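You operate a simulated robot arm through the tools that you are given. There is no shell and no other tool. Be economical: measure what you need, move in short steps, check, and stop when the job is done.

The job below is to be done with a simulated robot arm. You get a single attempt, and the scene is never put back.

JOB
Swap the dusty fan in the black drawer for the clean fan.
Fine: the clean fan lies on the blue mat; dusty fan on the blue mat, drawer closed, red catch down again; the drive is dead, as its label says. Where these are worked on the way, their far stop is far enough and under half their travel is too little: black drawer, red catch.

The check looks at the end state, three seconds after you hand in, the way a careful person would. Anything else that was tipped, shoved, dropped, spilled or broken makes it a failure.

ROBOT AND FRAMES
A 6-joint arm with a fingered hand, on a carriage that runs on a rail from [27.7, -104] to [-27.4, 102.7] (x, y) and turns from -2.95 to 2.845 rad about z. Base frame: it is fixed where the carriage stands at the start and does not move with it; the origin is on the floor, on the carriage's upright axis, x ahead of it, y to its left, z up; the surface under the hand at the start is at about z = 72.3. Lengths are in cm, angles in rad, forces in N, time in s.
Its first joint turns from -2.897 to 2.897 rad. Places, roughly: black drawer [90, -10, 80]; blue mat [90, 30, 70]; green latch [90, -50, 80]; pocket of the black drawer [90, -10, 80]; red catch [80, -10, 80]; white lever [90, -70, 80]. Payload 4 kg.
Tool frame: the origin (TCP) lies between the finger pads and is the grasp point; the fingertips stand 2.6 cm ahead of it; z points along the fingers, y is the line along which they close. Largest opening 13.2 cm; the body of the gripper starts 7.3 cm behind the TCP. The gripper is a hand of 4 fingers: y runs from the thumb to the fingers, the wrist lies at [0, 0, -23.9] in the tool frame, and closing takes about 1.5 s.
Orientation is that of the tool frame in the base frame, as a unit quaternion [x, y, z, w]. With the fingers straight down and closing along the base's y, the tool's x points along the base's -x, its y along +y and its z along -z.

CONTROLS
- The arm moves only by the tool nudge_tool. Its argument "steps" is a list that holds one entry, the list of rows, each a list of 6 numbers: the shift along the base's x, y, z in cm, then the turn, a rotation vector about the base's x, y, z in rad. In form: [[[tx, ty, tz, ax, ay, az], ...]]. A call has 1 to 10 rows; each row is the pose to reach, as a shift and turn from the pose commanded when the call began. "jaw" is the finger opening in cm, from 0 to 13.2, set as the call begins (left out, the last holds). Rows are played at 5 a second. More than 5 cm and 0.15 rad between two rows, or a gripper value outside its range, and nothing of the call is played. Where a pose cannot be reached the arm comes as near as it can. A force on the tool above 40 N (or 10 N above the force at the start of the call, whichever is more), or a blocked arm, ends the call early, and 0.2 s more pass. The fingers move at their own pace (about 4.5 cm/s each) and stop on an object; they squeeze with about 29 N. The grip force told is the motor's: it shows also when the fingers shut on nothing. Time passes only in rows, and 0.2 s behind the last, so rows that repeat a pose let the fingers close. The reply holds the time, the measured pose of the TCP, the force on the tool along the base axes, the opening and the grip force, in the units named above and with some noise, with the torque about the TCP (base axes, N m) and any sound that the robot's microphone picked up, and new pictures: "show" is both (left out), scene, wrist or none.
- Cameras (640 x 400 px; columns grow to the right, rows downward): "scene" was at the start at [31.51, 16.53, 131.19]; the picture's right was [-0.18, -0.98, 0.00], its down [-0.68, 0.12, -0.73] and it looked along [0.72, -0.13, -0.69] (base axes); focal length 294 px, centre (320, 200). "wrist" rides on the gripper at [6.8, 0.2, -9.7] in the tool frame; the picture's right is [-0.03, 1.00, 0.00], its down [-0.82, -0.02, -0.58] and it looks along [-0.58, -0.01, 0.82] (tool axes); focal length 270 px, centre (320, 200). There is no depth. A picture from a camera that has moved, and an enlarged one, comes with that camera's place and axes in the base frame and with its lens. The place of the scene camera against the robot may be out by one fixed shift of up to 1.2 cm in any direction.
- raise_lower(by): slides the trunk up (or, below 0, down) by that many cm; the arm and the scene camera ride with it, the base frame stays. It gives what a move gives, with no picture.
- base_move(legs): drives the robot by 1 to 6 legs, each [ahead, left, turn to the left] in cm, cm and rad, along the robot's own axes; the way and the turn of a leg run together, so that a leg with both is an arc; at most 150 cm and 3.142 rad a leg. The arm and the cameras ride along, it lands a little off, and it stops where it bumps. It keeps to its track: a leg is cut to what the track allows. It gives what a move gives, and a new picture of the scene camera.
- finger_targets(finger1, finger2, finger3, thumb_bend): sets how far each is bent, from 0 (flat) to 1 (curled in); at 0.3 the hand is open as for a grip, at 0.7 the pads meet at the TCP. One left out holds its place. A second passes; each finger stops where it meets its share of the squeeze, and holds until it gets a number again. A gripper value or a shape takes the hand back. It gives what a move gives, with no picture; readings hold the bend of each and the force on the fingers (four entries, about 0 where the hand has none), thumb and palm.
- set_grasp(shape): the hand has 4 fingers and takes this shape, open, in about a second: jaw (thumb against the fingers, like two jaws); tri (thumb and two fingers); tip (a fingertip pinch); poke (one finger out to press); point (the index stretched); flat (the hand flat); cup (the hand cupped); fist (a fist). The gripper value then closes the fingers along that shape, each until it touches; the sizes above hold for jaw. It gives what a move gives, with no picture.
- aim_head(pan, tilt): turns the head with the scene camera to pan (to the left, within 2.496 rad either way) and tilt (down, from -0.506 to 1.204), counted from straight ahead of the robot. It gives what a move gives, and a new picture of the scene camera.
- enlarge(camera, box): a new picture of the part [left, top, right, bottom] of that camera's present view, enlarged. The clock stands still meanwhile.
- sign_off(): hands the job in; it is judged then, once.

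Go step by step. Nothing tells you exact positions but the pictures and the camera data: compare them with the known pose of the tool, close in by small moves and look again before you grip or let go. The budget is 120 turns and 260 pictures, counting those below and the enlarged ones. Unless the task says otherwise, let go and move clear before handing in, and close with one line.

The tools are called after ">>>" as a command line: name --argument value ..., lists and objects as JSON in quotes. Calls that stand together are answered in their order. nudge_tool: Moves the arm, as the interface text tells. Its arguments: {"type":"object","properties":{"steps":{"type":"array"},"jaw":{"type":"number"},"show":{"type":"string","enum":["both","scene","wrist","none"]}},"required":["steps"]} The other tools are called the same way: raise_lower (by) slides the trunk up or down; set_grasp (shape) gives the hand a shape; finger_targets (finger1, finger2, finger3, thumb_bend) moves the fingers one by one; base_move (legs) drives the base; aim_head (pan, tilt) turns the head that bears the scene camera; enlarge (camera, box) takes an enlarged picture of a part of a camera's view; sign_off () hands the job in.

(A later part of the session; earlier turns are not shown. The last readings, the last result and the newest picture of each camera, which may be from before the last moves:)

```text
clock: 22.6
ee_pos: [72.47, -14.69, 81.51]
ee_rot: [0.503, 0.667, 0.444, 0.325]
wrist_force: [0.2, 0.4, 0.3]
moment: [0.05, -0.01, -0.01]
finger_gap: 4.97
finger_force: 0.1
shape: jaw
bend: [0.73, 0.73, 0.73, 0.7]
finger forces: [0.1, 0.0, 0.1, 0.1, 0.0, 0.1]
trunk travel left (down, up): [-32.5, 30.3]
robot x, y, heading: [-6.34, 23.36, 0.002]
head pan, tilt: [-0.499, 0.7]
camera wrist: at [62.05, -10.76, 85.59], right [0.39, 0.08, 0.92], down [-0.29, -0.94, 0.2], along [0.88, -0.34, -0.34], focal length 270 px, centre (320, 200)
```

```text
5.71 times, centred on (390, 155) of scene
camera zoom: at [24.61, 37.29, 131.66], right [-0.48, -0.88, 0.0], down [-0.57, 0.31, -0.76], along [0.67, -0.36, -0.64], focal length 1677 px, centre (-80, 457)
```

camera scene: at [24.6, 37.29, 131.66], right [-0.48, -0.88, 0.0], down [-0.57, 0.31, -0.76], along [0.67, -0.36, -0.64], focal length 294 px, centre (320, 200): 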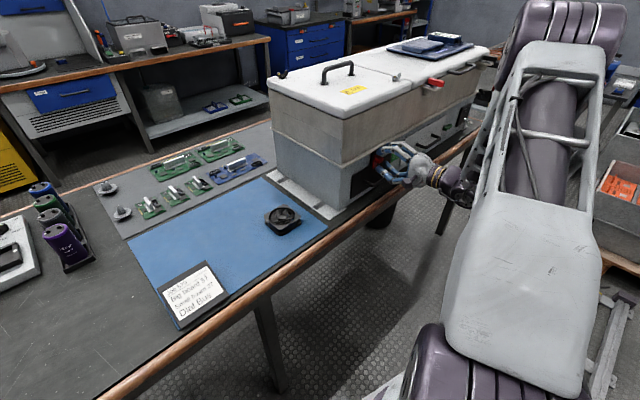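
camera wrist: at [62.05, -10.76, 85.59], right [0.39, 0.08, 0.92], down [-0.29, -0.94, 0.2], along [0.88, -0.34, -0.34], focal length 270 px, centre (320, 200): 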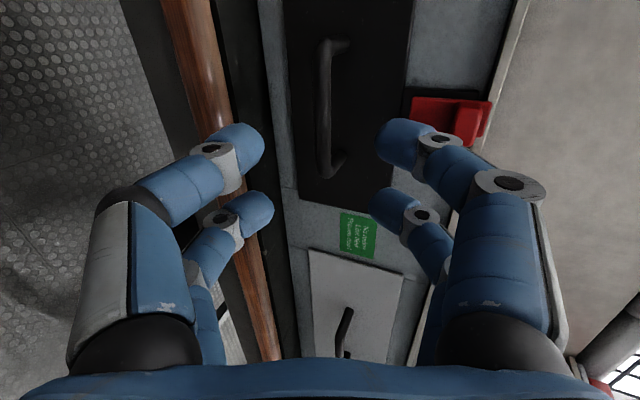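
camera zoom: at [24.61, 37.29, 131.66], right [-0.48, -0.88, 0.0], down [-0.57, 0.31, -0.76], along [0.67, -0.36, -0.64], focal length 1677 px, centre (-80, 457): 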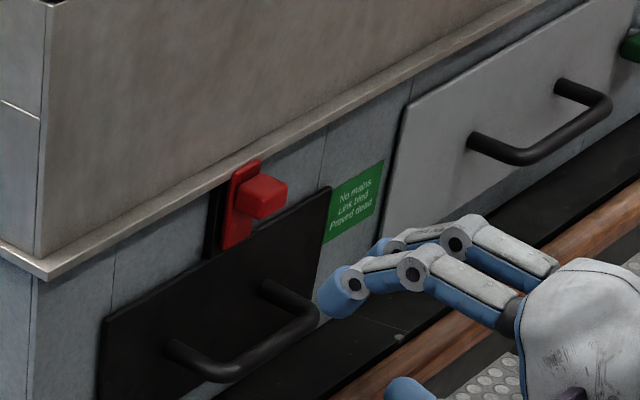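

The handle bar lies at about n=74, z=78.5, spanning s 27.7–35.7. Lowering first, then advancing so the jaws straddle it.

>>> nudge_tool --steps '[[[-0.3, 1.16, -1.4, 0, 0, 0], [-0.3, 1.16, -2.7, 0, 0, 0], [1.9, 1.8, -2.7, 0, 0, 0], [4.1, 2.4, -2.7, 0, 0, 0], [6.2, 2.9, -2.7, 0, 0, 0]]]' --jaw 3.6 --show "wrist"

>>> enlarge --camera "scene" --box '[340, 120, 440, 190]'

```text
clock: 23.8
ee_pos: [78.66, -11.84, 78.8]
ee_rot: [0.503, 0.666, 0.444, 0.327]
wrist_force: [-0.1, -1.1, 1.5]
moment: [0.0, 0.0, 0.02]
finger_gap: 3.63
finger_force: 0.0
shape: jaw
bend: [0.73, 0.74, 0.73, 0.7]
finger forces: [0.0, 0.8, 0.1, 0.0, 0.0, 0.0]
trunk travel left (down, up): [-32.5, 30.3]
robot x, y, heading: [-6.18, 23.47, 0.004]
head pan, tilt: [-0.499, 0.7]
camera wrist: at [68.3, -7.82, 82.77], right [0.39, 0.08, 0.92], down [-0.29, -0.94, 0.2], along [0.88, -0.34, -0.34], focal length 270 px, centre (320, 200)
```

wrist: 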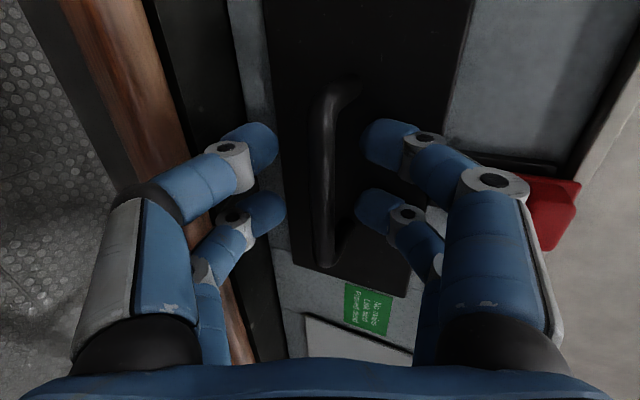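

```text
5.71 times, centred on (390, 155) of scene
camera zoom: at [24.6, 37.28, 131.67], right [-0.48, -0.88, 0.0], down [-0.57, 0.31, -0.77], along [0.67, -0.36, -0.64], focal length 1677 px, centre (-80, 457)
```

zoom: 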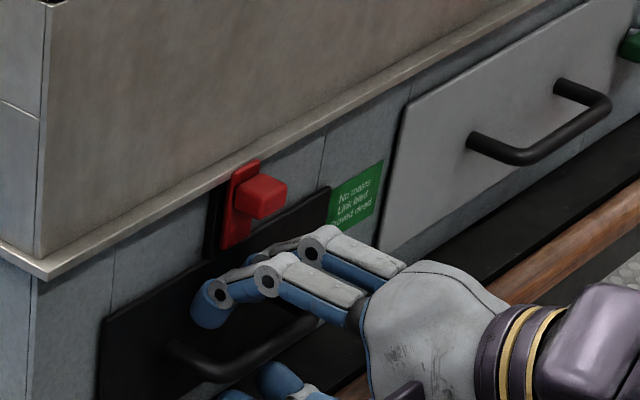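

The bar is centred between the jaws. Closing on it.

>>> nudge_tool --steps '[[[0, 0, 0, 0, 0, 0], [0, 0, 0, 0, 0, 0], [0, 0, 0, 0, 0, 0], [0, 0, 0, 0, 0, 0]]]' --jaw 0.3 --show "wrist"

```text
clock: 24.8
ee_pos: [78.66, -11.87, 78.81]
ee_rot: [0.503, 0.665, 0.445, 0.326]
wrist_force: [1.1, -0.6, 0.2]
moment: [-0.04, 0.02, 0.01]
finger_gap: 0.35
finger_force: 0.0
shape: jaw
bend: [0.7, 0.7, 0.7, 0.7]
finger forces: [0.0, 0.0, 0.0, 0.0, 0.0, 0.0]
trunk travel left (down, up): [-32.5, 30.3]
robot x, y, heading: [-5.89, 23.07, 0.004]
head pan, tilt: [-0.499, 0.7]
camera wrist: at [68.29, -7.82, 82.77], right [0.39, 0.08, 0.92], down [-0.29, -0.94, 0.2], along [0.88, -0.34, -0.34], focal length 270 px, centre (320, 200)
```

wrist: 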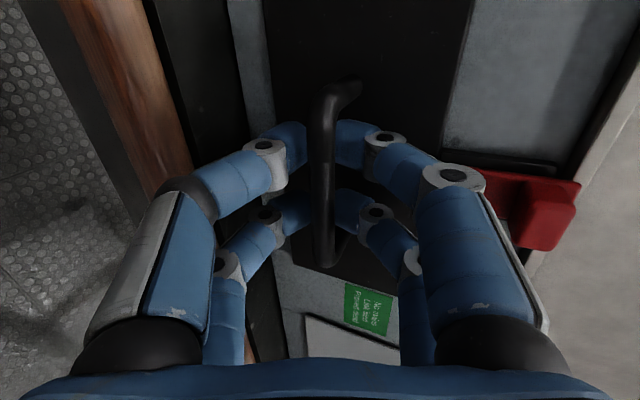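

The fingertips have met behind the bar, so the handle is hooked inside the closed jaws. Close fully and pull gently along the normal.

>>> nudge_tool --steps '[[[0, 0, 0, 0, 0, 0], [-0.97, -0.26, 0, 0, 0, 0], [-1.93, -0.52, 0, 0, 0, 0], [-2.9, -0.77, 0, 0, 0, 0], [-3.86, -1.03, 0, 0, 0, 0], [-4.83, -1.29, 0, 0, 0, 0]]]' --jaw 0

```text
clock: 26.2
ee_pos: [73.78, -13.13, 78.81]
ee_rot: [0.502, 0.667, 0.444, 0.326]
wrist_force: [0.6, 0.6, -2.4]
moment: [-0.06, -0.02, -0.01]
finger_gap: 0.0
finger_force: 29.2
shape: jaw
bend: [0.62, 0.63, 0.63, 0.69]
finger forces: [0.0, 0.1, 0.1, 0.1, 0.1, 0.0]
trunk travel left (down, up): [-32.5, 30.3]
robot x, y, heading: [-5.84, 23.16, -0.001]
head pan, tilt: [-0.499, 0.7]
camera scene: at [24.62, 37.29, 131.66], right [-0.48, -0.88, 0.0], down [-0.57, 0.31, -0.76], along [0.67, -0.36, -0.64], focal length 294 px, centre (320, 200)
camera wrist: at [63.43, -9.16, 82.77], right [0.39, 0.08, 0.92], down [-0.29, -0.94, 0.2], along [0.88, -0.34, -0.34], focal length 270 px, centre (320, 200)
```

scene: 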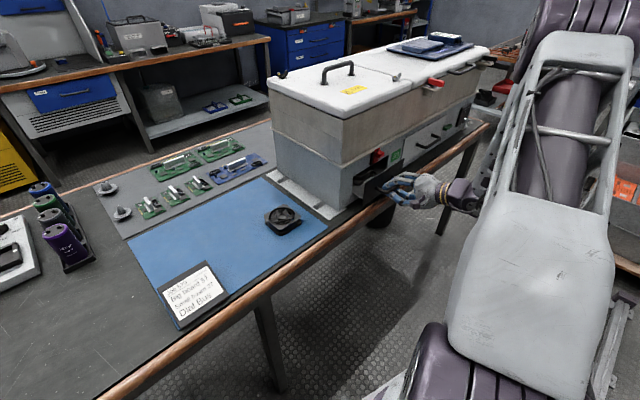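
wrist: 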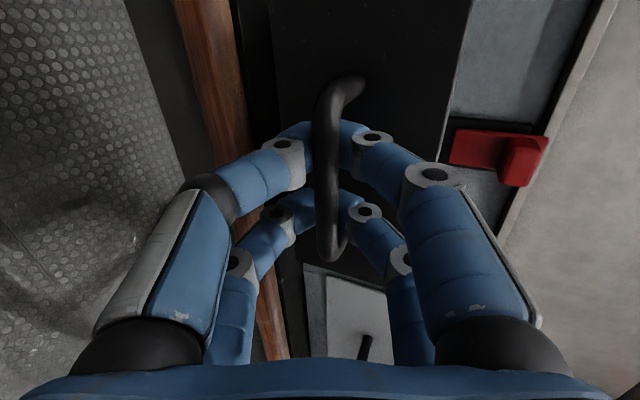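

The drawer is coming along. Keep pulling until the stop.

>>> nudge_tool --steps '[[[-1.45, -0.39, 0, 0, 0, 0], [-2.9, -0.77, 0, 0, 0, 0], [-4.35, -1.16, 0, 0, 0, 0], [-5.8, -1.55, 0, 0, 0, 0], [-7.25, -1.93, 0, 0, 0, 0], [-8.7, -2.32, 0, 0, 0, 0]]]'

>>> enlarge --camera "scene" --box '[330, 120, 460, 220]'

```text
clock: 27.6
ee_pos: [65.12, -15.47, 78.81]
ee_rot: [0.503, 0.666, 0.444, 0.327]
wrist_force: [0.1, 0.0, -5.1]
moment: [-0.09, 0.0, -0.01]
finger_gap: 0.02
finger_force: 28.9
shape: jaw
bend: [0.62, 0.63, 0.63, 0.69]
finger forces: [0.0, 0.1, 0.1, 0.1, 0.0, 0.0]
trunk travel left (down, up): [-32.5, 30.3]
robot x, y, heading: [-6.29, 23.16, -0.002]
head pan, tilt: [-0.499, 0.7]
camera scene: at [24.63, 37.29, 131.65], right [-0.48, -0.88, 0.0], down [-0.57, 0.31, -0.76], along [0.67, -0.36, -0.64], focal length 294 px, centre (320, 200)
camera wrist: at [54.67, -11.48, 82.84], right [0.39, 0.07, 0.92], down [-0.29, -0.94, 0.2], along [0.88, -0.34, -0.34], focal length 270 px, centre (320, 200)
```

scene: 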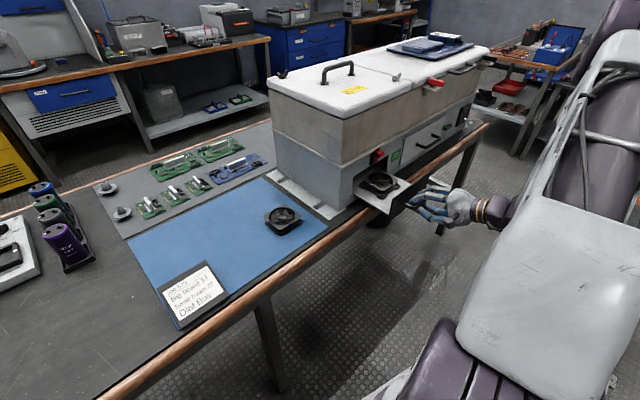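
wrist: 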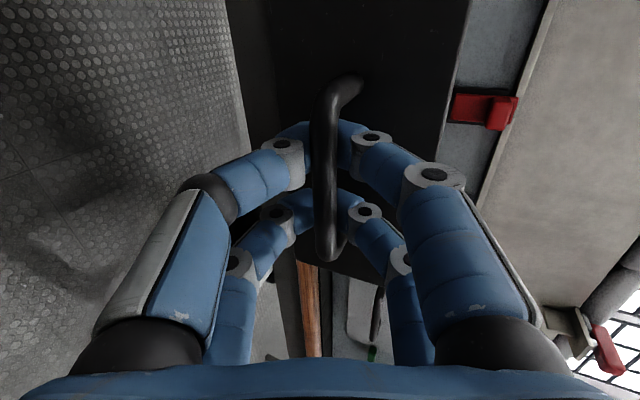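

```text
4.00 times, centred on (395, 170) of scene
camera zoom: at [24.63, 37.29, 131.65], right [-0.48, -0.88, 0.0], down [-0.57, 0.31, -0.76], along [0.67, -0.36, -0.64], focal length 1174 px, centre (20, 320)
```

zoom: 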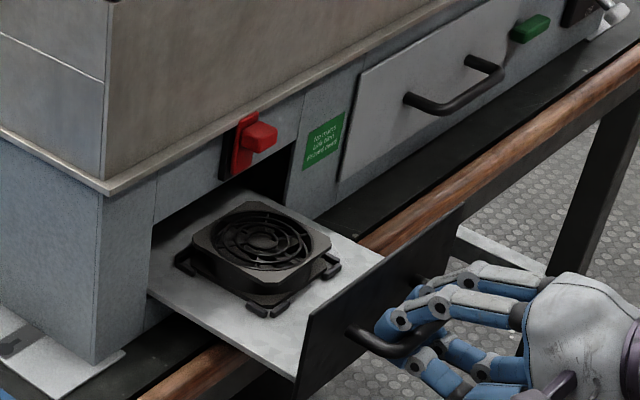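

The dusty fan sits in a corner-post pocket on the tray. I'll keep pulling to reach the stop.

>>> nudge_tool --steps '[[[-0.97, -0.26, 0, 0, 0, 0], [-1.93, -0.52, 0, 0, 0, 0], [-2.9, -0.77, 0, 0, 0, 0], [-3.86, -1.03, 0, 0, 0, 0], [-4.83, -1.29, 0, 0, 0, 0], [-5.8, -1.55, 0, 0, 0, 0]]]' --show "scene"

>>> enlarge --camera "scene" --box '[330, 120, 460, 220]'

```text
clock: 29.0
ee_pos: [59.16, -17.07, 78.79]
ee_rot: [0.503, 0.666, 0.444, 0.326]
wrist_force: [-0.2, 1.2, -5.8]
moment: [-0.07, -0.01, -0.02]
finger_gap: 0.03
finger_force: 28.8
shape: jaw
bend: [0.62, 0.63, 0.63, 0.7]
finger forces: [0.1, 0.0, 0.1, 0.0, 0.1, 0.0]
trunk travel left (down, up): [-32.5, 30.3]
robot x, y, heading: [-6.08, 23.29, 0.004]
head pan, tilt: [-0.499, 0.7]
camera scene: at [24.63, 37.29, 131.66], right [-0.48, -0.88, 0.0], down [-0.57, 0.31, -0.76], along [0.67, -0.36, -0.64], focal length 294 px, centre (320, 200)
```

scene: 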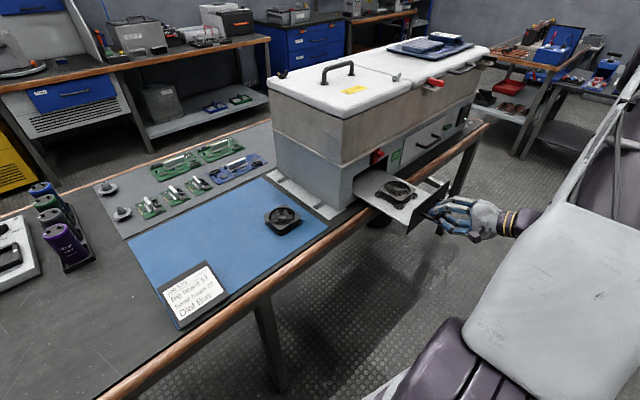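

```text
4.00 times, centred on (395, 170) of scene
camera zoom: at [24.63, 37.29, 131.66], right [-0.48, -0.88, 0.0], down [-0.57, 0.31, -0.76], along [0.67, -0.36, -0.64], focal length 1174 px, centre (20, 320)
```

zoom: 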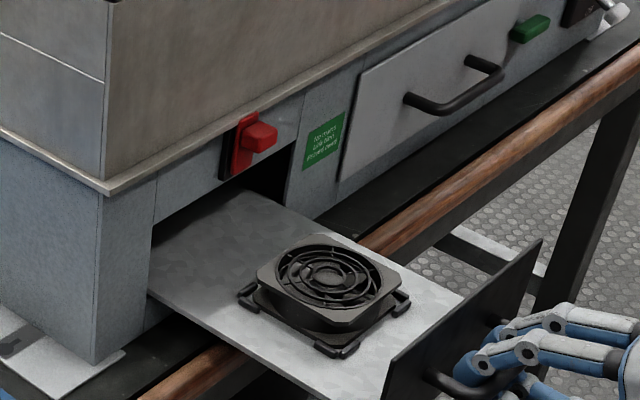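

>>> nudge_tool --steps '[[[-0.97, -0.26, 0, 0, 0, 0], [-1.93, -0.52, 0, 0, 0, 0], [-2.9, -0.77, 0, 0, 0, 0], [-3.86, -1.03, 0, 0, 0, 0]]]' --show "none"

>>> enlarge --camera "scene" --box '[330, 120, 460, 220]'

```text
clock: 29.5
ee_pos: [58.88, -17.18, 78.87]
ee_rot: [0.501, 0.667, 0.445, 0.325]
wrist_force: [29.5, -1.8, -12.3]
moment: [-0.2, 0.05, -0.59]
finger_gap: 0.04
finger_force: 29.0
shape: jaw
bend: [0.62, 0.63, 0.63, 0.67]
finger forces: [30.1, 0.0, 0.0, 0.0, 29.7, 0.1]
trunk travel left (down, up): [-32.5, 30.3]
robot x, y, heading: [-6.14, 23.45, 0.009]
head pan, tilt: [-0.499, 0.7]
stopped in row 2: the force on the tool passed its limit at 54 N (the readings are from after the stop); the commanded pose is now the measured one
```

```text
4.00 times, centred on (395, 170) of scene
camera zoom: at [24.68, 37.35, 131.63], right [-0.47, -0.88, 0.0], down [-0.57, 0.31, -0.76], along [0.67, -0.36, -0.64], focal length 1174 px, centre (20, 320)
```

zoom: 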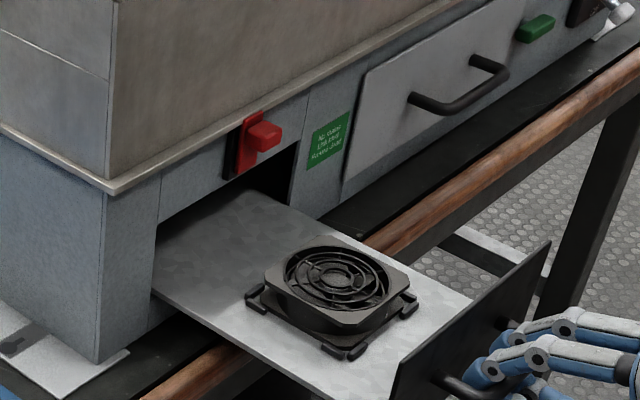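

That's the far stop. Release the bar and back out along the tool axis.

>>> nudge_tool --steps '[[[0.3, 0.1, 0, 0, 0, 0], [0.3, 0.1, 0, 0, 0, 0], [0.3, 0.1, 0, 0, 0, 0], [0.3, 0.1, 0, 0, 0, 0], [-1.4, -0.4, 0.8, 0, 0, 0], [-3.1, -0.8, 1.6, 0, 0, 0], [-4.8, -1.3, 2.4, 0, 0, 0]]]' --jaw 4

>>> enlarge --camera "scene" --box '[340, 130, 470, 230]'

```text
clock: 31.1
ee_pos: [53.76, -18.34, 81.27]
ee_rot: [0.501, 0.666, 0.446, 0.326]
wrist_force: [-0.1, 0.6, 0.7]
moment: [0.03, 0.0, -0.02]
finger_gap: 3.97
finger_force: 0.1
shape: jaw
bend: [0.74, 0.74, 0.74, 0.7]
finger forces: [0.0, 0.0, 0.1, 0.0, 0.0, 0.0]
trunk travel left (down, up): [-32.5, 30.3]
robot x, y, heading: [-6.4, 23.37, 0.005]
head pan, tilt: [-0.499, 0.7]
camera scene: at [24.59, 37.36, 131.66], right [-0.48, -0.88, 0.0], down [-0.57, 0.31, -0.76], along [0.67, -0.36, -0.64], focal length 294 px, centre (320, 200)
camera wrist: at [43.39, -14.51, 85.28], right [0.38, 0.08, 0.92], down [-0.28, -0.94, 0.2], along [0.88, -0.34, -0.34], focal length 270 px, centre (320, 200)
```

scene: 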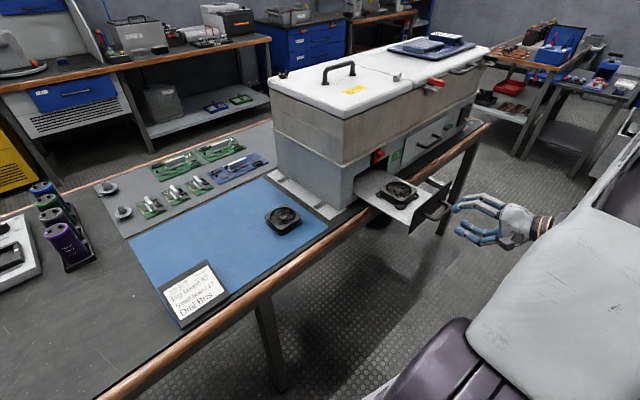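
wrist: 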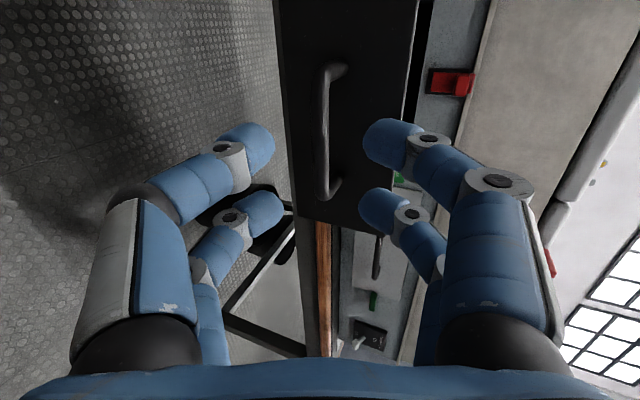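

```text
4.00 times, centred on (405, 180) of scene
camera zoom: at [24.59, 37.36, 131.66], right [-0.48, -0.88, 0.0], down [-0.57, 0.31, -0.76], along [0.67, -0.36, -0.64], focal length 1174 px, centre (-20, 280)
```

zoom: 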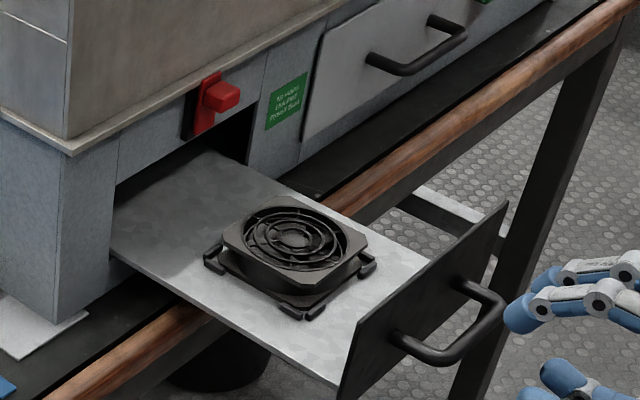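

The drawer is open with the dusty fan held by low corner brackets. I'll raise the hand, tip it to point straight down, then yaw so it closes across the drawer.

>>> nudge_tool --steps '[[[0, 0, 3, -0.0364, 0.1363, 0], [0, 0, 6, -0.0728, 0.2726, 0], [1.5, 0.4, 9, -0.1092, 0.4089, 0], [3.5, 0.9, 12, -0.1456, 0.5452, 0], [5.5, 1.5, 14, -0.182, 0.6815, 0], [7.5, 2, 16, -0.2184, 0.8178, 0], [10, 2.7, 18, -0.2548, 0.9541, 0], [12.6, 3.4, 18, -0.2912, 1.09, 0]]]' --jaw 13.2 --show "none"

>>> nudge_tool --steps '[[[0, 0, 0, 0, 0, 0.145], [0, 0, 0, 0, 0, 0.29], [0, 0, 0, 0, 0, 0.435], [0, 0, 0, 0, 0, 0.58], [0, 0, 0, 0, 0, 0.725], [0, 0, 0, 0, 0, 0.87], [0, 0, 0, 0, 0, 1.015], [0, 0, 0, 0, 0, 1.16], [0, 0, 0, 0, 0, 1.305], [0, 0, 0, 0, 0, 1.45]]]'

```text
clock: 32.9
ee_pos: [66.21, -15.1, 99.25]
ee_rot: [0.609, 0.793, 0.025, 0.0]
wrist_force: [-0.8, -0.9, 0.9]
moment: [0.02, -0.04, -0.01]
finger_gap: 13.2
finger_force: 0.1
shape: jaw
bend: [0.3, 0.3, 0.3, 0.3]
finger forces: [0.0, 0.0, 0.1, 0.0, 0.0, 0.1]
trunk travel left (down, up): [-32.5, 30.3]
robot x, y, heading: [-6.04, 23.1, 0.008]
head pan, tilt: [-0.499, 0.7]
```

```text
clock: 35.1
ee_pos: [66.39, -15.13, 99.33]
ee_rot: [-0.072, 0.997, 0.02, -0.017]
wrist_force: [-0.1, -0.3, -0.4]
moment: [-0.02, -0.02, 0.03]
finger_gap: 13.2
finger_force: 0.0
shape: jaw
bend: [0.3, 0.3, 0.3, 0.3]
finger forces: [0.0, 0.0, 0.0, 0.0, 0.1, 0.1]
trunk travel left (down, up): [-32.5, 30.3]
robot x, y, heading: [-6.09, 23.22, 0.003]
head pan, tilt: [-0.499, 0.7]
camera scene: at [24.58, 37.35, 131.66], right [-0.48, -0.88, 0.0], down [-0.57, 0.31, -0.76], along [0.67, -0.36, -0.64], focal length 294 px, centre (320, 200)
camera wrist: at [59.9, -16.25, 109.12], right [-0.12, 0.99, 0.04], down [0.83, 0.08, 0.55], along [0.54, 0.1, -0.83], focal length 270 px, centre (320, 200)
```

scene: 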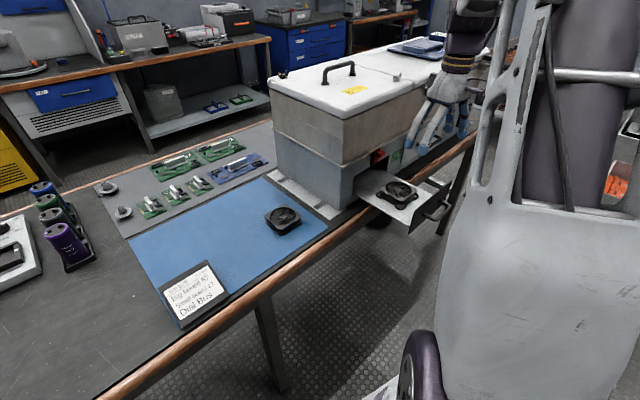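
wrist: 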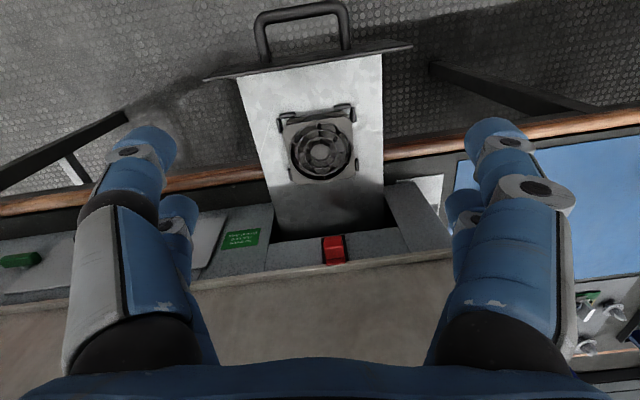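

The wrist view puts the dusty fan at about [73, -13.2]. I'll square up the yaw and tilt and come down to z≈87 over it.

>>> nudge_tool --steps '[[[1.6, 0.5, -2.5, -0.02, -0.02, 0.06], [3.3, 1, -5, -0.037, -0.037, 0.117], [5, 1.5, -8, -0.037, -0.037, 0.117], [6.6, 1.9, -12, -0.037, -0.037, 0.117]]]'

>>> enlarge --camera "scene" --box '[340, 110, 480, 220]'

```text
clock: 36.1
ee_pos: [73.09, -13.15, 87.32]
ee_rot: [-0.128, 0.992, -0.003, 0.0]
wrist_force: [0.7, -0.1, 1.0]
moment: [0.01, 0.0, -0.03]
finger_gap: 13.19
finger_force: 0.1
shape: jaw
bend: [0.3, 0.3, 0.3, 0.3]
finger forces: [0.0, 0.1, 0.1, 0.0, 0.0, 0.0]
trunk travel left (down, up): [-32.5, 30.3]
robot x, y, heading: [-6.29, 23.24, 0.008]
head pan, tilt: [-0.499, 0.7]
camera scene: at [24.54, 37.36, 131.67], right [-0.48, -0.88, 0.0], down [-0.57, 0.31, -0.77], along [0.67, -0.36, -0.64], focal length 294 px, centre (320, 200)
camera wrist: at [66.37, -14.74, 97.08], right [-0.23, 0.97, 0.0], down [0.79, 0.19, 0.58], along [0.56, 0.13, -0.82], focal length 270 px, centre (320, 200)
```

scene: 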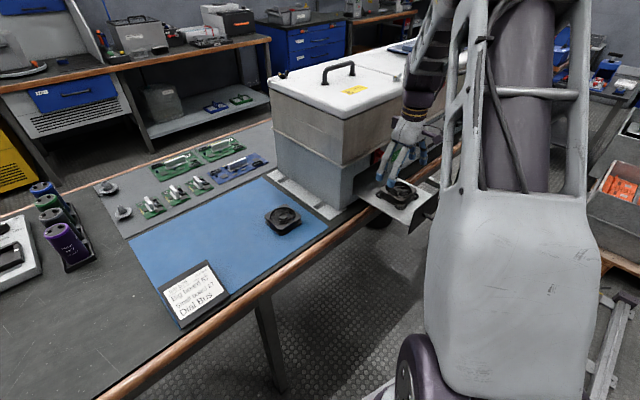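
wrist: 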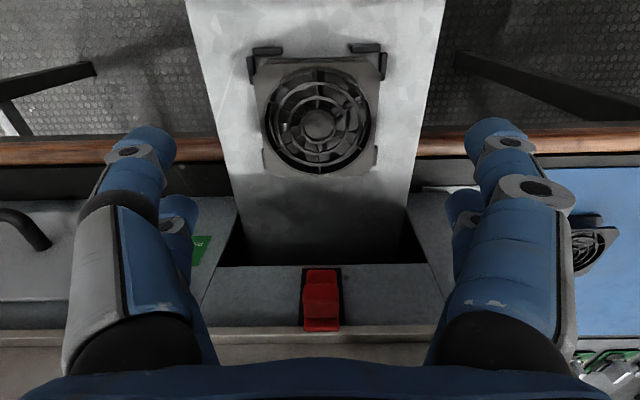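

```text
3.64 times, centred on (410, 165) of scene
camera zoom: at [24.54, 37.36, 131.67], right [-0.48, -0.88, 0.0], down [-0.57, 0.31, -0.77], along [0.67, -0.36, -0.64], focal length 1067 px, centre (-7, 327)
```

zoom: 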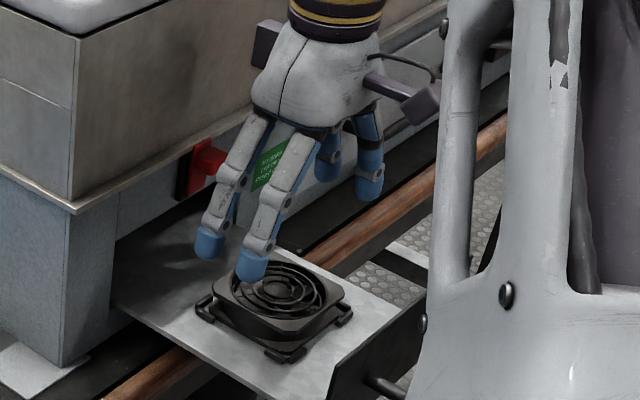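

The fan is square to the hand and about 0.5 cm nearer the robot than the TCP. Shifting and descending part way.

>>> nudge_tool --steps '[[[-0.4, -0.2, -2, 0, 0, 0], [-0.4, -0.2, -4, 0, 0, 0], [-0.4, -0.2, -6, 0, 0, 0], [-0.4, -0.2, -7, 0, 0, 0]]]' --show "wrist"

>>> enlarge --camera "scene" --box '[350, 140, 450, 220]'

```text
clock: 37.1
ee_pos: [72.63, -13.37, 80.24]
ee_rot: [-0.13, 0.992, -0.001, 0.0]
wrist_force: [0.5, 0.6, 0.6]
moment: [0.03, -0.01, 0.0]
finger_gap: 13.2
finger_force: 0.1
shape: jaw
bend: [0.3, 0.3, 0.3, 0.3]
finger forces: [0.0, 0.0, 0.1, 0.1, 0.1, 0.0]
trunk travel left (down, up): [-32.5, 30.3]
robot x, y, heading: [-5.76, 23.41, 0.0]
head pan, tilt: [-0.499, 0.7]
camera wrist: at [65.99, -15.01, 89.95], right [-0.23, 0.97, 0.0], down [0.8, 0.19, 0.58], along [0.56, 0.13, -0.82], focal length 270 px, centre (320, 200)
```

wrist: 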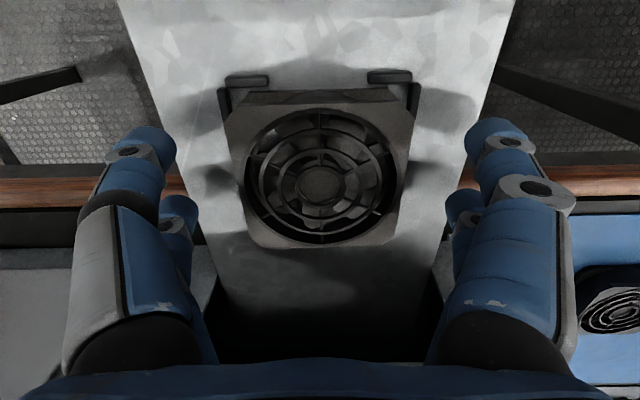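

```text
5.00 times, centred on (400, 180) of scene
camera zoom: at [24.57, 37.36, 131.66], right [-0.48, -0.88, 0.0], down [-0.57, 0.31, -0.77], along [0.67, -0.36, -0.64], focal length 1468 px, centre (-80, 300)
```

zoom: 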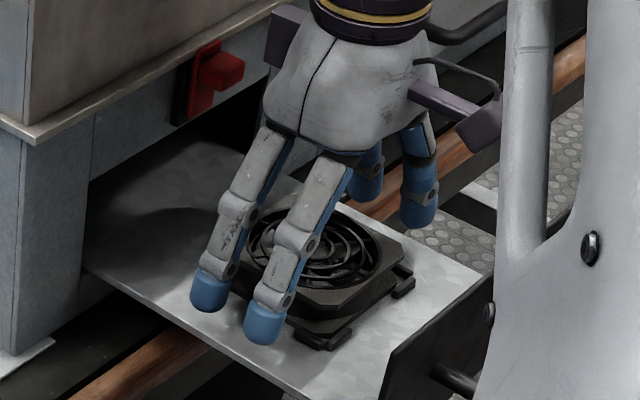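

Triangulating, the fan top is near z=80.0 with its centre at about n=66.0, s=31.7. The fingertips now hang about 2.4 cm beside it, so I'll shift 0.6 cm toward the robot, lower slightly and close.

>>> nudge_tool --steps '[[[-0.55, -0.2, 0, 0, 0, 0], [-0.6, -0.25, -0.5, 0, 0, 0], [-0.6, -0.25, -0.5, 0, 0, 0]]]' --jaw 10 --show "wrist"

>>> enlarge --camera "scene" --box '[350, 140, 450, 220]'

```text
clock: 37.9
ee_pos: [72.03, -13.56, 79.92]
ee_rot: [-0.128, 0.992, -0.002, -0.001]
wrist_force: [0.2, -0.1, -0.6]
moment: [0.0, -0.03, 0.0]
finger_gap: 10.03
finger_force: 0.1
shape: jaw
bend: [0.63, 0.63, 0.63, 0.5]
finger forces: [0.1, 0.0, 0.0, 0.0, 0.0, 0.1]
trunk travel left (down, up): [-32.5, 30.3]
robot x, y, heading: [-5.84, 23.65, -0.0]
head pan, tilt: [-0.499, 0.7]
camera wrist: at [65.36, -15.21, 89.49], right [-0.23, 0.97, 0.0], down [0.8, 0.19, 0.58], along [0.56, 0.13, -0.82], focal length 270 px, centre (320, 200)
```

wrist: 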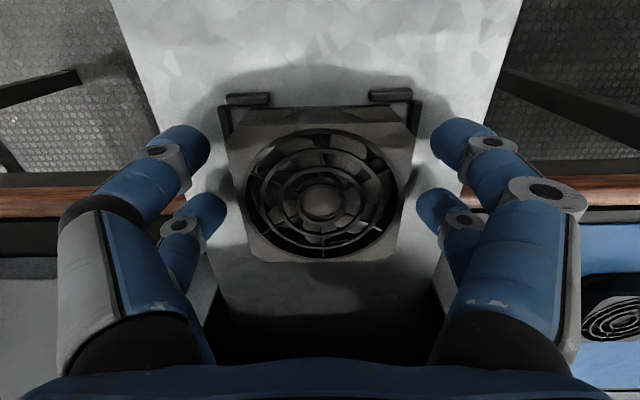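

```text
5.00 times, centred on (400, 180) of scene
camera zoom: at [24.58, 37.35, 131.66], right [-0.48, -0.88, 0.0], down [-0.57, 0.31, -0.76], along [0.67, -0.36, -0.64], focal length 1468 px, centre (-80, 300)
```

zoom: 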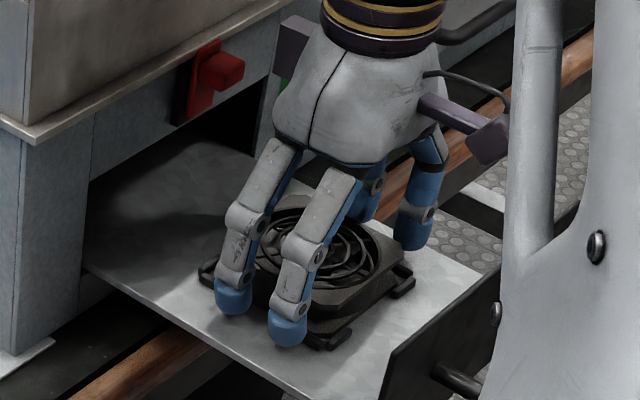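

Aligned. Closing on the fan.

>>> nudge_tool --steps '[[[0, 0, 0, 0, 0, 0], [0, 0, 0, 0, 0, 0], [0, 0, 0, 0, 0, 0], [0, 0, 0, 0, 0, 0], [0, 0, 0, 0, 0, 0]]]' --jaw 6.5 --show "wrist"

>>> enlarge --camera "scene" --box '[350, 140, 450, 220]'

```text
clock: 39.1
ee_pos: [72.0, -13.69, 79.83]
ee_rot: [-0.129, 0.992, -0.001, -0.002]
wrist_force: [0.8, -0.1, 0.9]
moment: [-0.01, 0.02, 0.01]
finger_gap: 7.27
finger_force: 29.2
shape: jaw
bend: [0.72, 0.72, 0.72, 0.7]
finger forces: [26.3, 26.3, 26.1, 0.0, 26.5, 0.0]
trunk travel left (down, up): [-32.5, 30.3]
robot x, y, heading: [-6.3, 23.34, 0.003]
head pan, tilt: [-0.499, 0.7]
camera wrist: at [65.37, -15.21, 89.49], right [-0.23, 0.97, 0.0], down [0.8, 0.19, 0.58], along [0.56, 0.13, -0.82], focal length 270 px, centre (320, 200)
```

wrist: 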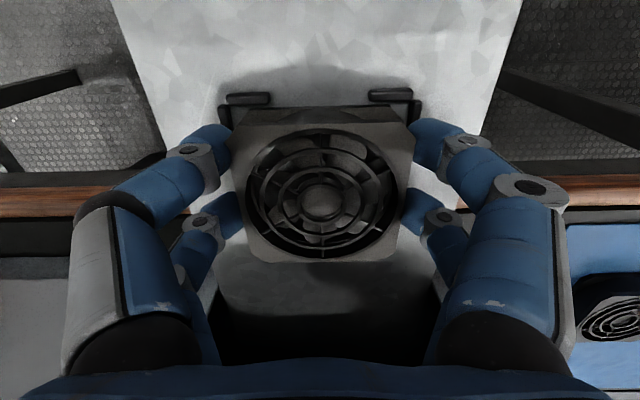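

```text
5.00 times, centred on (400, 180) of scene
camera zoom: at [24.58, 37.35, 131.66], right [-0.48, -0.88, 0.0], down [-0.57, 0.31, -0.76], along [0.67, -0.36, -0.64], focal length 1468 px, centre (-80, 300)
```

zoom: 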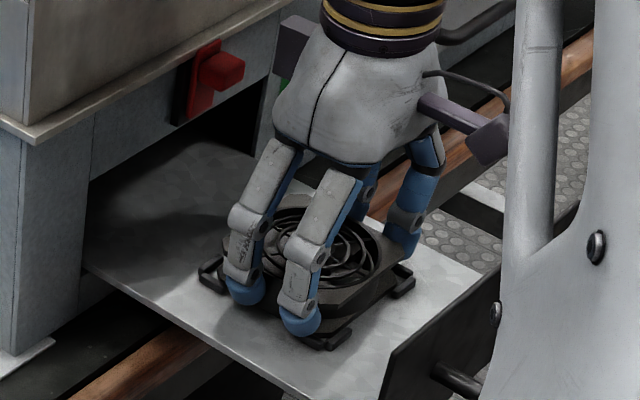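

All fingers grip it (gap 7.3). I note this seated pose, TCP [72.0, -13.65, 79.85]. Lifting straight up.

>>> nudge_tool --steps '[[[0, 0, 1, 0, 0, 0], [0, 0, 2, 0, 0, 0], [0, 0, 4, 0, 0, 0], [0, 0, 7, 0, 0, 0], [-0.5, 0, 10, 0, 0, 0], [-1, 0, 13, 0, 0, 0]]]'

>>> enlarge --camera "scene" --box '[350, 100, 470, 220]'

```text
clock: 40.5
ee_pos: [70.82, -13.7, 92.79]
ee_rot: [-0.129, 0.992, 0.0, -0.002]
wrist_force: [-0.3, -0.6, -1.4]
moment: [0.0, 0.01, 0.01]
finger_gap: 7.3
finger_force: 28.7
shape: jaw
bend: [0.72, 0.72, 0.72, 0.7]
finger forces: [26.3, 26.5, 26.1, 0.0, 26.6, 0.0]
trunk travel left (down, up): [-32.5, 30.3]
robot x, y, heading: [-6.1, 23.3, 0.006]
head pan, tilt: [-0.499, 0.7]
camera scene: at [24.61, 37.35, 131.65], right [-0.48, -0.88, 0.0], down [-0.57, 0.31, -0.76], along [0.67, -0.36, -0.64], focal length 294 px, centre (320, 200)
camera wrist: at [64.34, -15.28, 102.52], right [-0.23, 0.97, 0.0], down [0.8, 0.19, 0.58], along [0.56, 0.13, -0.82], focal length 270 px, centre (320, 200)
```

scene: 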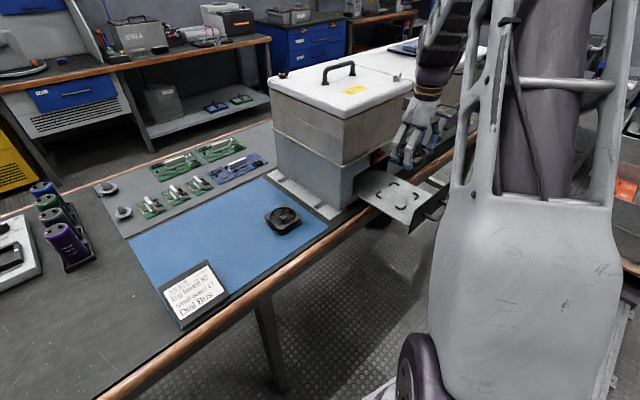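
wrist: 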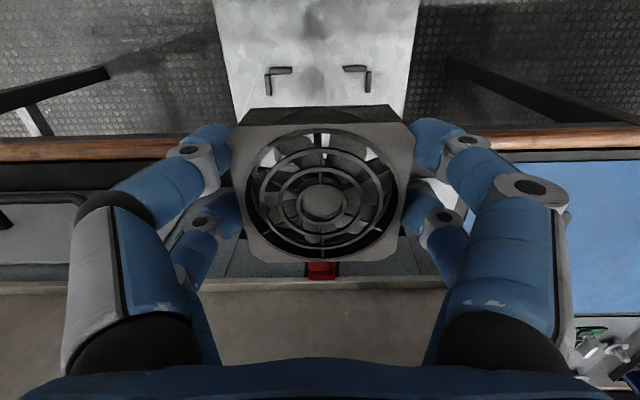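

```text
3.33 times, centred on (410, 160) of scene
camera zoom: at [24.61, 37.35, 131.65], right [-0.48, -0.88, 0.0], down [-0.57, 0.31, -0.76], along [0.67, -0.36, -0.64], focal length 978 px, centre (20, 333)
```

zoom: 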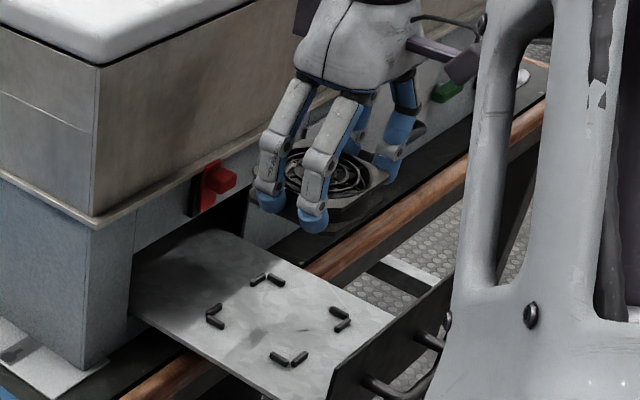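

The fan is out and the empty pocket shows its four brackets. I'll carry it left, around the machine, to a free spot on the mat near [81.4, 36].

>>> nudge_tool --steps '[[[-0.5, 4.3, 1, 0, 0, 0], [-1, 8.6, 1, 0, 0, 0], [-1.5, 12.9, 1, 0, 0, 0], [-2, 17.2, 1, 0, 0, 0], [-2.5, 21.6, 1, 0, 0, 0], [-0.6, 25.6, 1, 0, 0, 0], [1.3, 29.6, 1, 0, 0, 0], [3.2, 33.6, 1, 0, 0, 0], [5.1, 37.6, 1, 0, 0, 0], [7, 41.6, 0, 0, 0, 0]]]' --show "none"

>>> nudge_tool --steps '[[[1.8, 4, -1, 0, 0, 0], [3.6, 8.3, -3, 0, 0, 0], [3.6, 8.3, -7, 0, 0, 0], [3.6, 8.3, -10, 0, 0, 0], [3.6, 8.3, -12, 0, 0, 0]]]'

>>> aim_head --pan -0.1 --tilt 0.7

```text
clock: 42.7
ee_pos: [77.92, 27.84, 92.85]
ee_rot: [-0.129, 0.992, -0.001, -0.002]
wrist_force: [0.4, -0.1, -1.8]
moment: [0.0, -0.01, 0.0]
finger_gap: 7.24
finger_force: 29.0
shape: jaw
bend: [0.72, 0.72, 0.72, 0.7]
finger forces: [26.4, 26.5, 26.3, 0.1, 26.6, 0.0]
trunk travel left (down, up): [-32.5, 30.3]
robot x, y, heading: [-6.04, 23.26, 0.008]
head pan, tilt: [-0.499, 0.7]
```

```text
refused: row 2 steps farther than a row can; nothing moved
```

```text
clock: 43.5
ee_pos: [77.96, 27.78, 92.83]
ee_rot: [-0.129, 0.992, -0.001, -0.002]
wrist_force: [-0.1, -0.6, -0.8]
moment: [-0.02, 0.01, -0.01]
finger_gap: 7.25
finger_force: 29.1
shape: jaw
bend: [0.72, 0.72, 0.72, 0.7]
finger forces: [26.5, 26.3, 26.1, 0.0, 26.5, 0.0]
trunk travel left (down, up): [-32.5, 30.3]
robot x, y, heading: [-6.28, 22.97, 0.006]
head pan, tilt: [-0.099, 0.7]
camera scene: at [25.56, 40.57, 131.66], right [-0.1, -1.0, 0.0], down [-0.64, 0.06, -0.76], along [0.76, -0.07, -0.64], focal length 294 px, centre (320, 200)
```

scene: 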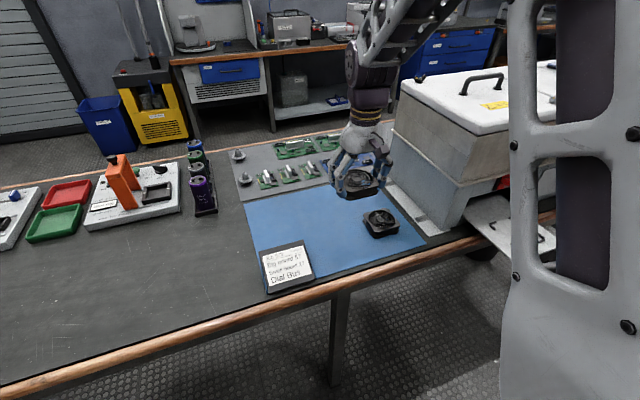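

>>> nudge_tool --steps '[[[1.8, 4, -1, 0, 0, 0], [3.5, 8.2, -3, 0, 0, 0], [3.5, 8.3, -7, 0, 0, 0], [3.5, 8.3, -10, 0, 0, 0], [3.5, 8.3, -12, 0, 0, 0]]]'

>>> enlarge --camera "scene" --box '[240, 130, 440, 290]'

```text
clock: 44.7
ee_pos: [81.43, 36.18, 80.9]
ee_rot: [-0.128, 0.992, -0.001, -0.001]
wrist_force: [0.1, 0.5, -0.1]
moment: [0.02, 0.0, -0.01]
finger_gap: 7.24
finger_force: 29.1
shape: jaw
bend: [0.72, 0.72, 0.72, 0.7]
finger forces: [26.5, 26.3, 26.2, 0.0, 26.6, 0.0]
trunk travel left (down, up): [-32.5, 30.3]
robot x, y, heading: [-6.11, 23.15, 0.007]
head pan, tilt: [-0.099, 0.7]
camera scene: at [25.55, 40.58, 131.67], right [-0.1, -1.0, 0.0], down [-0.64, 0.06, -0.77], along [0.76, -0.07, -0.64], focal length 294 px, centre (320, 200)
camera wrist: at [74.89, 34.6, 90.58], right [-0.23, 0.97, 0.0], down [0.8, 0.19, 0.58], along [0.56, 0.13, -0.82], focal length 270 px, centre (320, 200)
```

scene: 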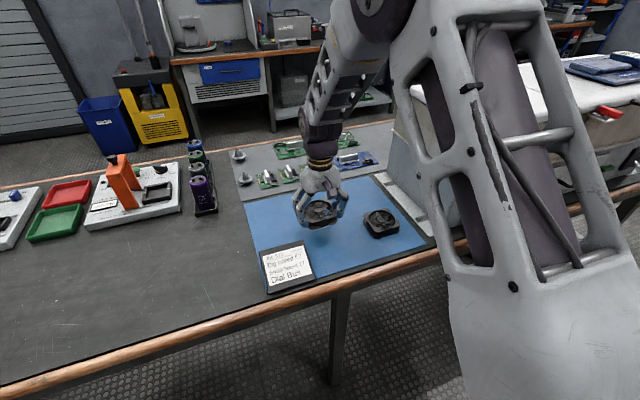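
wrist: 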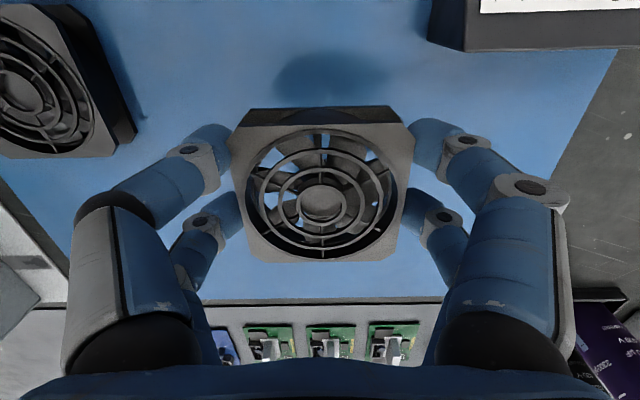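

```text
2.50 times, centred on (340, 210) of scene
camera zoom: at [25.55, 40.58, 131.67], right [-0.1, -1.0, 0.0], down [-0.64, 0.06, -0.77], along [0.76, -0.07, -0.64], focal length 734 px, centre (270, 175)
```

zoom: 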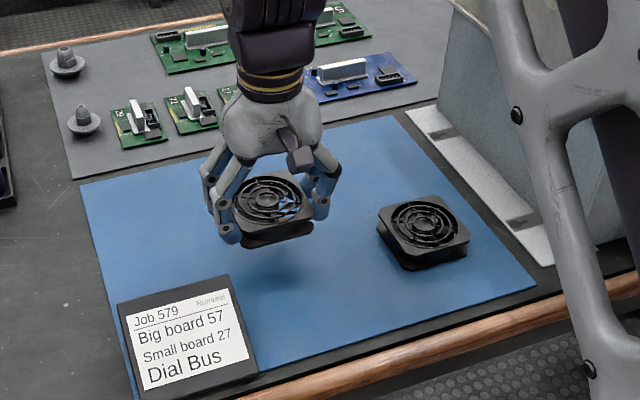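

Clear spot. Lowering gently toward the mat, watching the force.

>>> nudge_tool --steps '[[[0, 0, -1.5, 0, 0, 0], [0, 0, -3, 0, 0, 0], [0, 0, -4, 0, 0, 0], [0, 0, -4.5, 0, 0, 0]]]' --show "none"

>>> enlarge --camera "scene" --box '[270, 160, 370, 240]'

```text
clock: 45.7
ee_pos: [81.41, 36.21, 76.26]
ee_rot: [-0.129, 0.992, 0.0, -0.001]
wrist_force: [0.3, 1.1, -1.0]
moment: [0.0, 0.0, 0.01]
finger_gap: 7.24
finger_force: 28.8
shape: jaw
bend: [0.72, 0.72, 0.72, 0.7]
finger forces: [26.4, 26.4, 26.2, 0.0, 26.6, 0.1]
trunk travel left (down, up): [-32.5, 30.3]
robot x, y, heading: [-6.01, 23.43, 0.004]
head pan, tilt: [-0.099, 0.7]
```

```text
5.00 times, centred on (320, 200) of scene
camera zoom: at [25.56, 40.58, 131.66], right [-0.1, -1.0, 0.0], down [-0.64, 0.06, -0.76], along [0.76, -0.07, -0.64], focal length 1468 px, centre (320, 200)
```

zoom: 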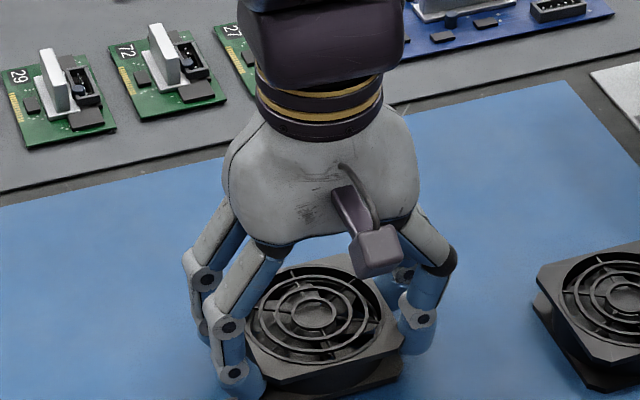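

>>> nudge_tool --steps '[[[0, 0, -0.3, 0, 0, 0], [0, 0, -0.6, 0, 0, 0]]]' --show "none"

>>> enlarge --camera "scene" --box '[270, 180, 370, 260]'

```text
clock: 46.3
ee_pos: [81.47, 36.18, 75.76]
ee_rot: [-0.129, 0.992, -0.001, -0.001]
wrist_force: [-0.3, 0.2, 1.3]
moment: [-0.04, 0.02, -0.03]
finger_gap: 7.28
finger_force: 29.3
shape: jaw
bend: [0.72, 0.72, 0.72, 0.7]
finger forces: [26.6, 26.6, 26.2, 0.1, 26.7, 0.1]
trunk travel left (down, up): [-32.5, 30.3]
robot x, y, heading: [-6.0, 23.39, 0.004]
head pan, tilt: [-0.099, 0.7]
```

```text
5.00 times, centred on (320, 220) of scene
camera zoom: at [25.56, 40.58, 131.66], right [-0.1, -1.0, 0.0], down [-0.64, 0.06, -0.76], along [0.76, -0.07, -0.64], focal length 1468 px, centre (320, 100)
```

zoom: 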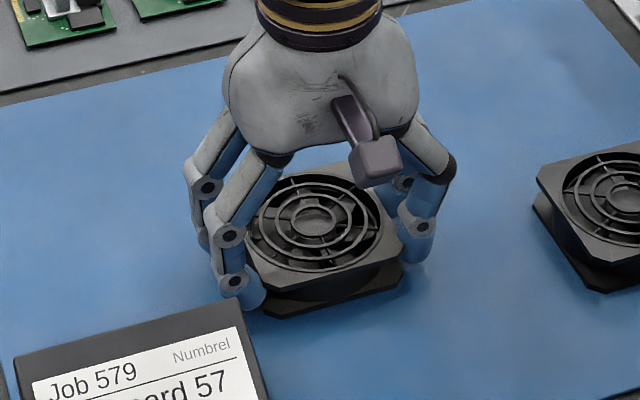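

>>> nudge_tool --steps '[[[0, 0, -0.3, 0, 0, 0], [0, 0, -0.6, 0, 0, 0]]]' --show "none"

>>> nudge_tool --steps '[[[0, 0, -0.2, 0, 0, 0], [0, 0, -0.4, 0, 0, 0]]]' --show "none"

>>> enlarge --camera "scene" --box '[270, 180, 370, 260]'

```text
clock: 47.0
ee_pos: [81.41, 36.18, 75.61]
ee_rot: [-0.129, 0.992, -0.002, 0.003]
wrist_force: [-11.0, -2.1, 23.7]
moment: [-0.25, 0.23, 0.04]
finger_gap: 7.2
finger_force: 28.7
shape: jaw
bend: [0.72, 0.72, 0.72, 0.7]
finger forces: [30.4, 29.4, 29.3, 0.0, 29.8, 0.1]
trunk travel left (down, up): [-32.5, 30.3]
robot x, y, heading: [-6.04, 23.37, 0.005]
head pan, tilt: [-0.099, 0.7]
stopped in row 2: the force on the tool passed its limit at 42 N (the readings are from after the stop); the commanded pose is now the measured one
```

```text
clock: 47.5
ee_pos: [81.63, 36.42, 75.62]
ee_rot: [-0.129, 0.992, -0.001, 0.003]
wrist_force: [-12.0, -3.0, 25.9]
moment: [-0.21, 0.27, -0.02]
finger_gap: 7.2
finger_force: 28.9
shape: jaw
bend: [0.72, 0.72, 0.72, 0.7]
finger forces: [30.5, 29.8, 29.3, 0.1, 30.1, 0.1]
trunk travel left (down, up): [-32.5, 30.3]
robot x, y, heading: [-6.1, 23.08, 0.004]
head pan, tilt: [-0.099, 0.7]
stopped in row 2: the force on the tool passed its limit at 43 N (the readings are from after the stop); the commanded pose is now the measured one
```

```text
5.00 times, centred on (320, 220) of scene
camera zoom: at [25.45, 40.55, 131.69], right [-0.1, -1.0, 0.0], down [-0.64, 0.06, -0.77], along [0.76, -0.07, -0.64], focal length 1468 px, centre (320, 100)
```

zoom: 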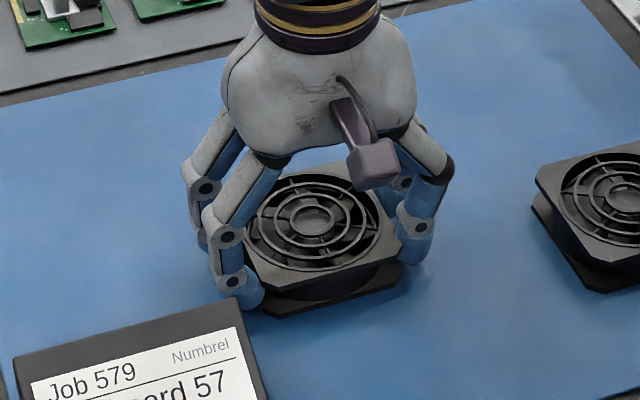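

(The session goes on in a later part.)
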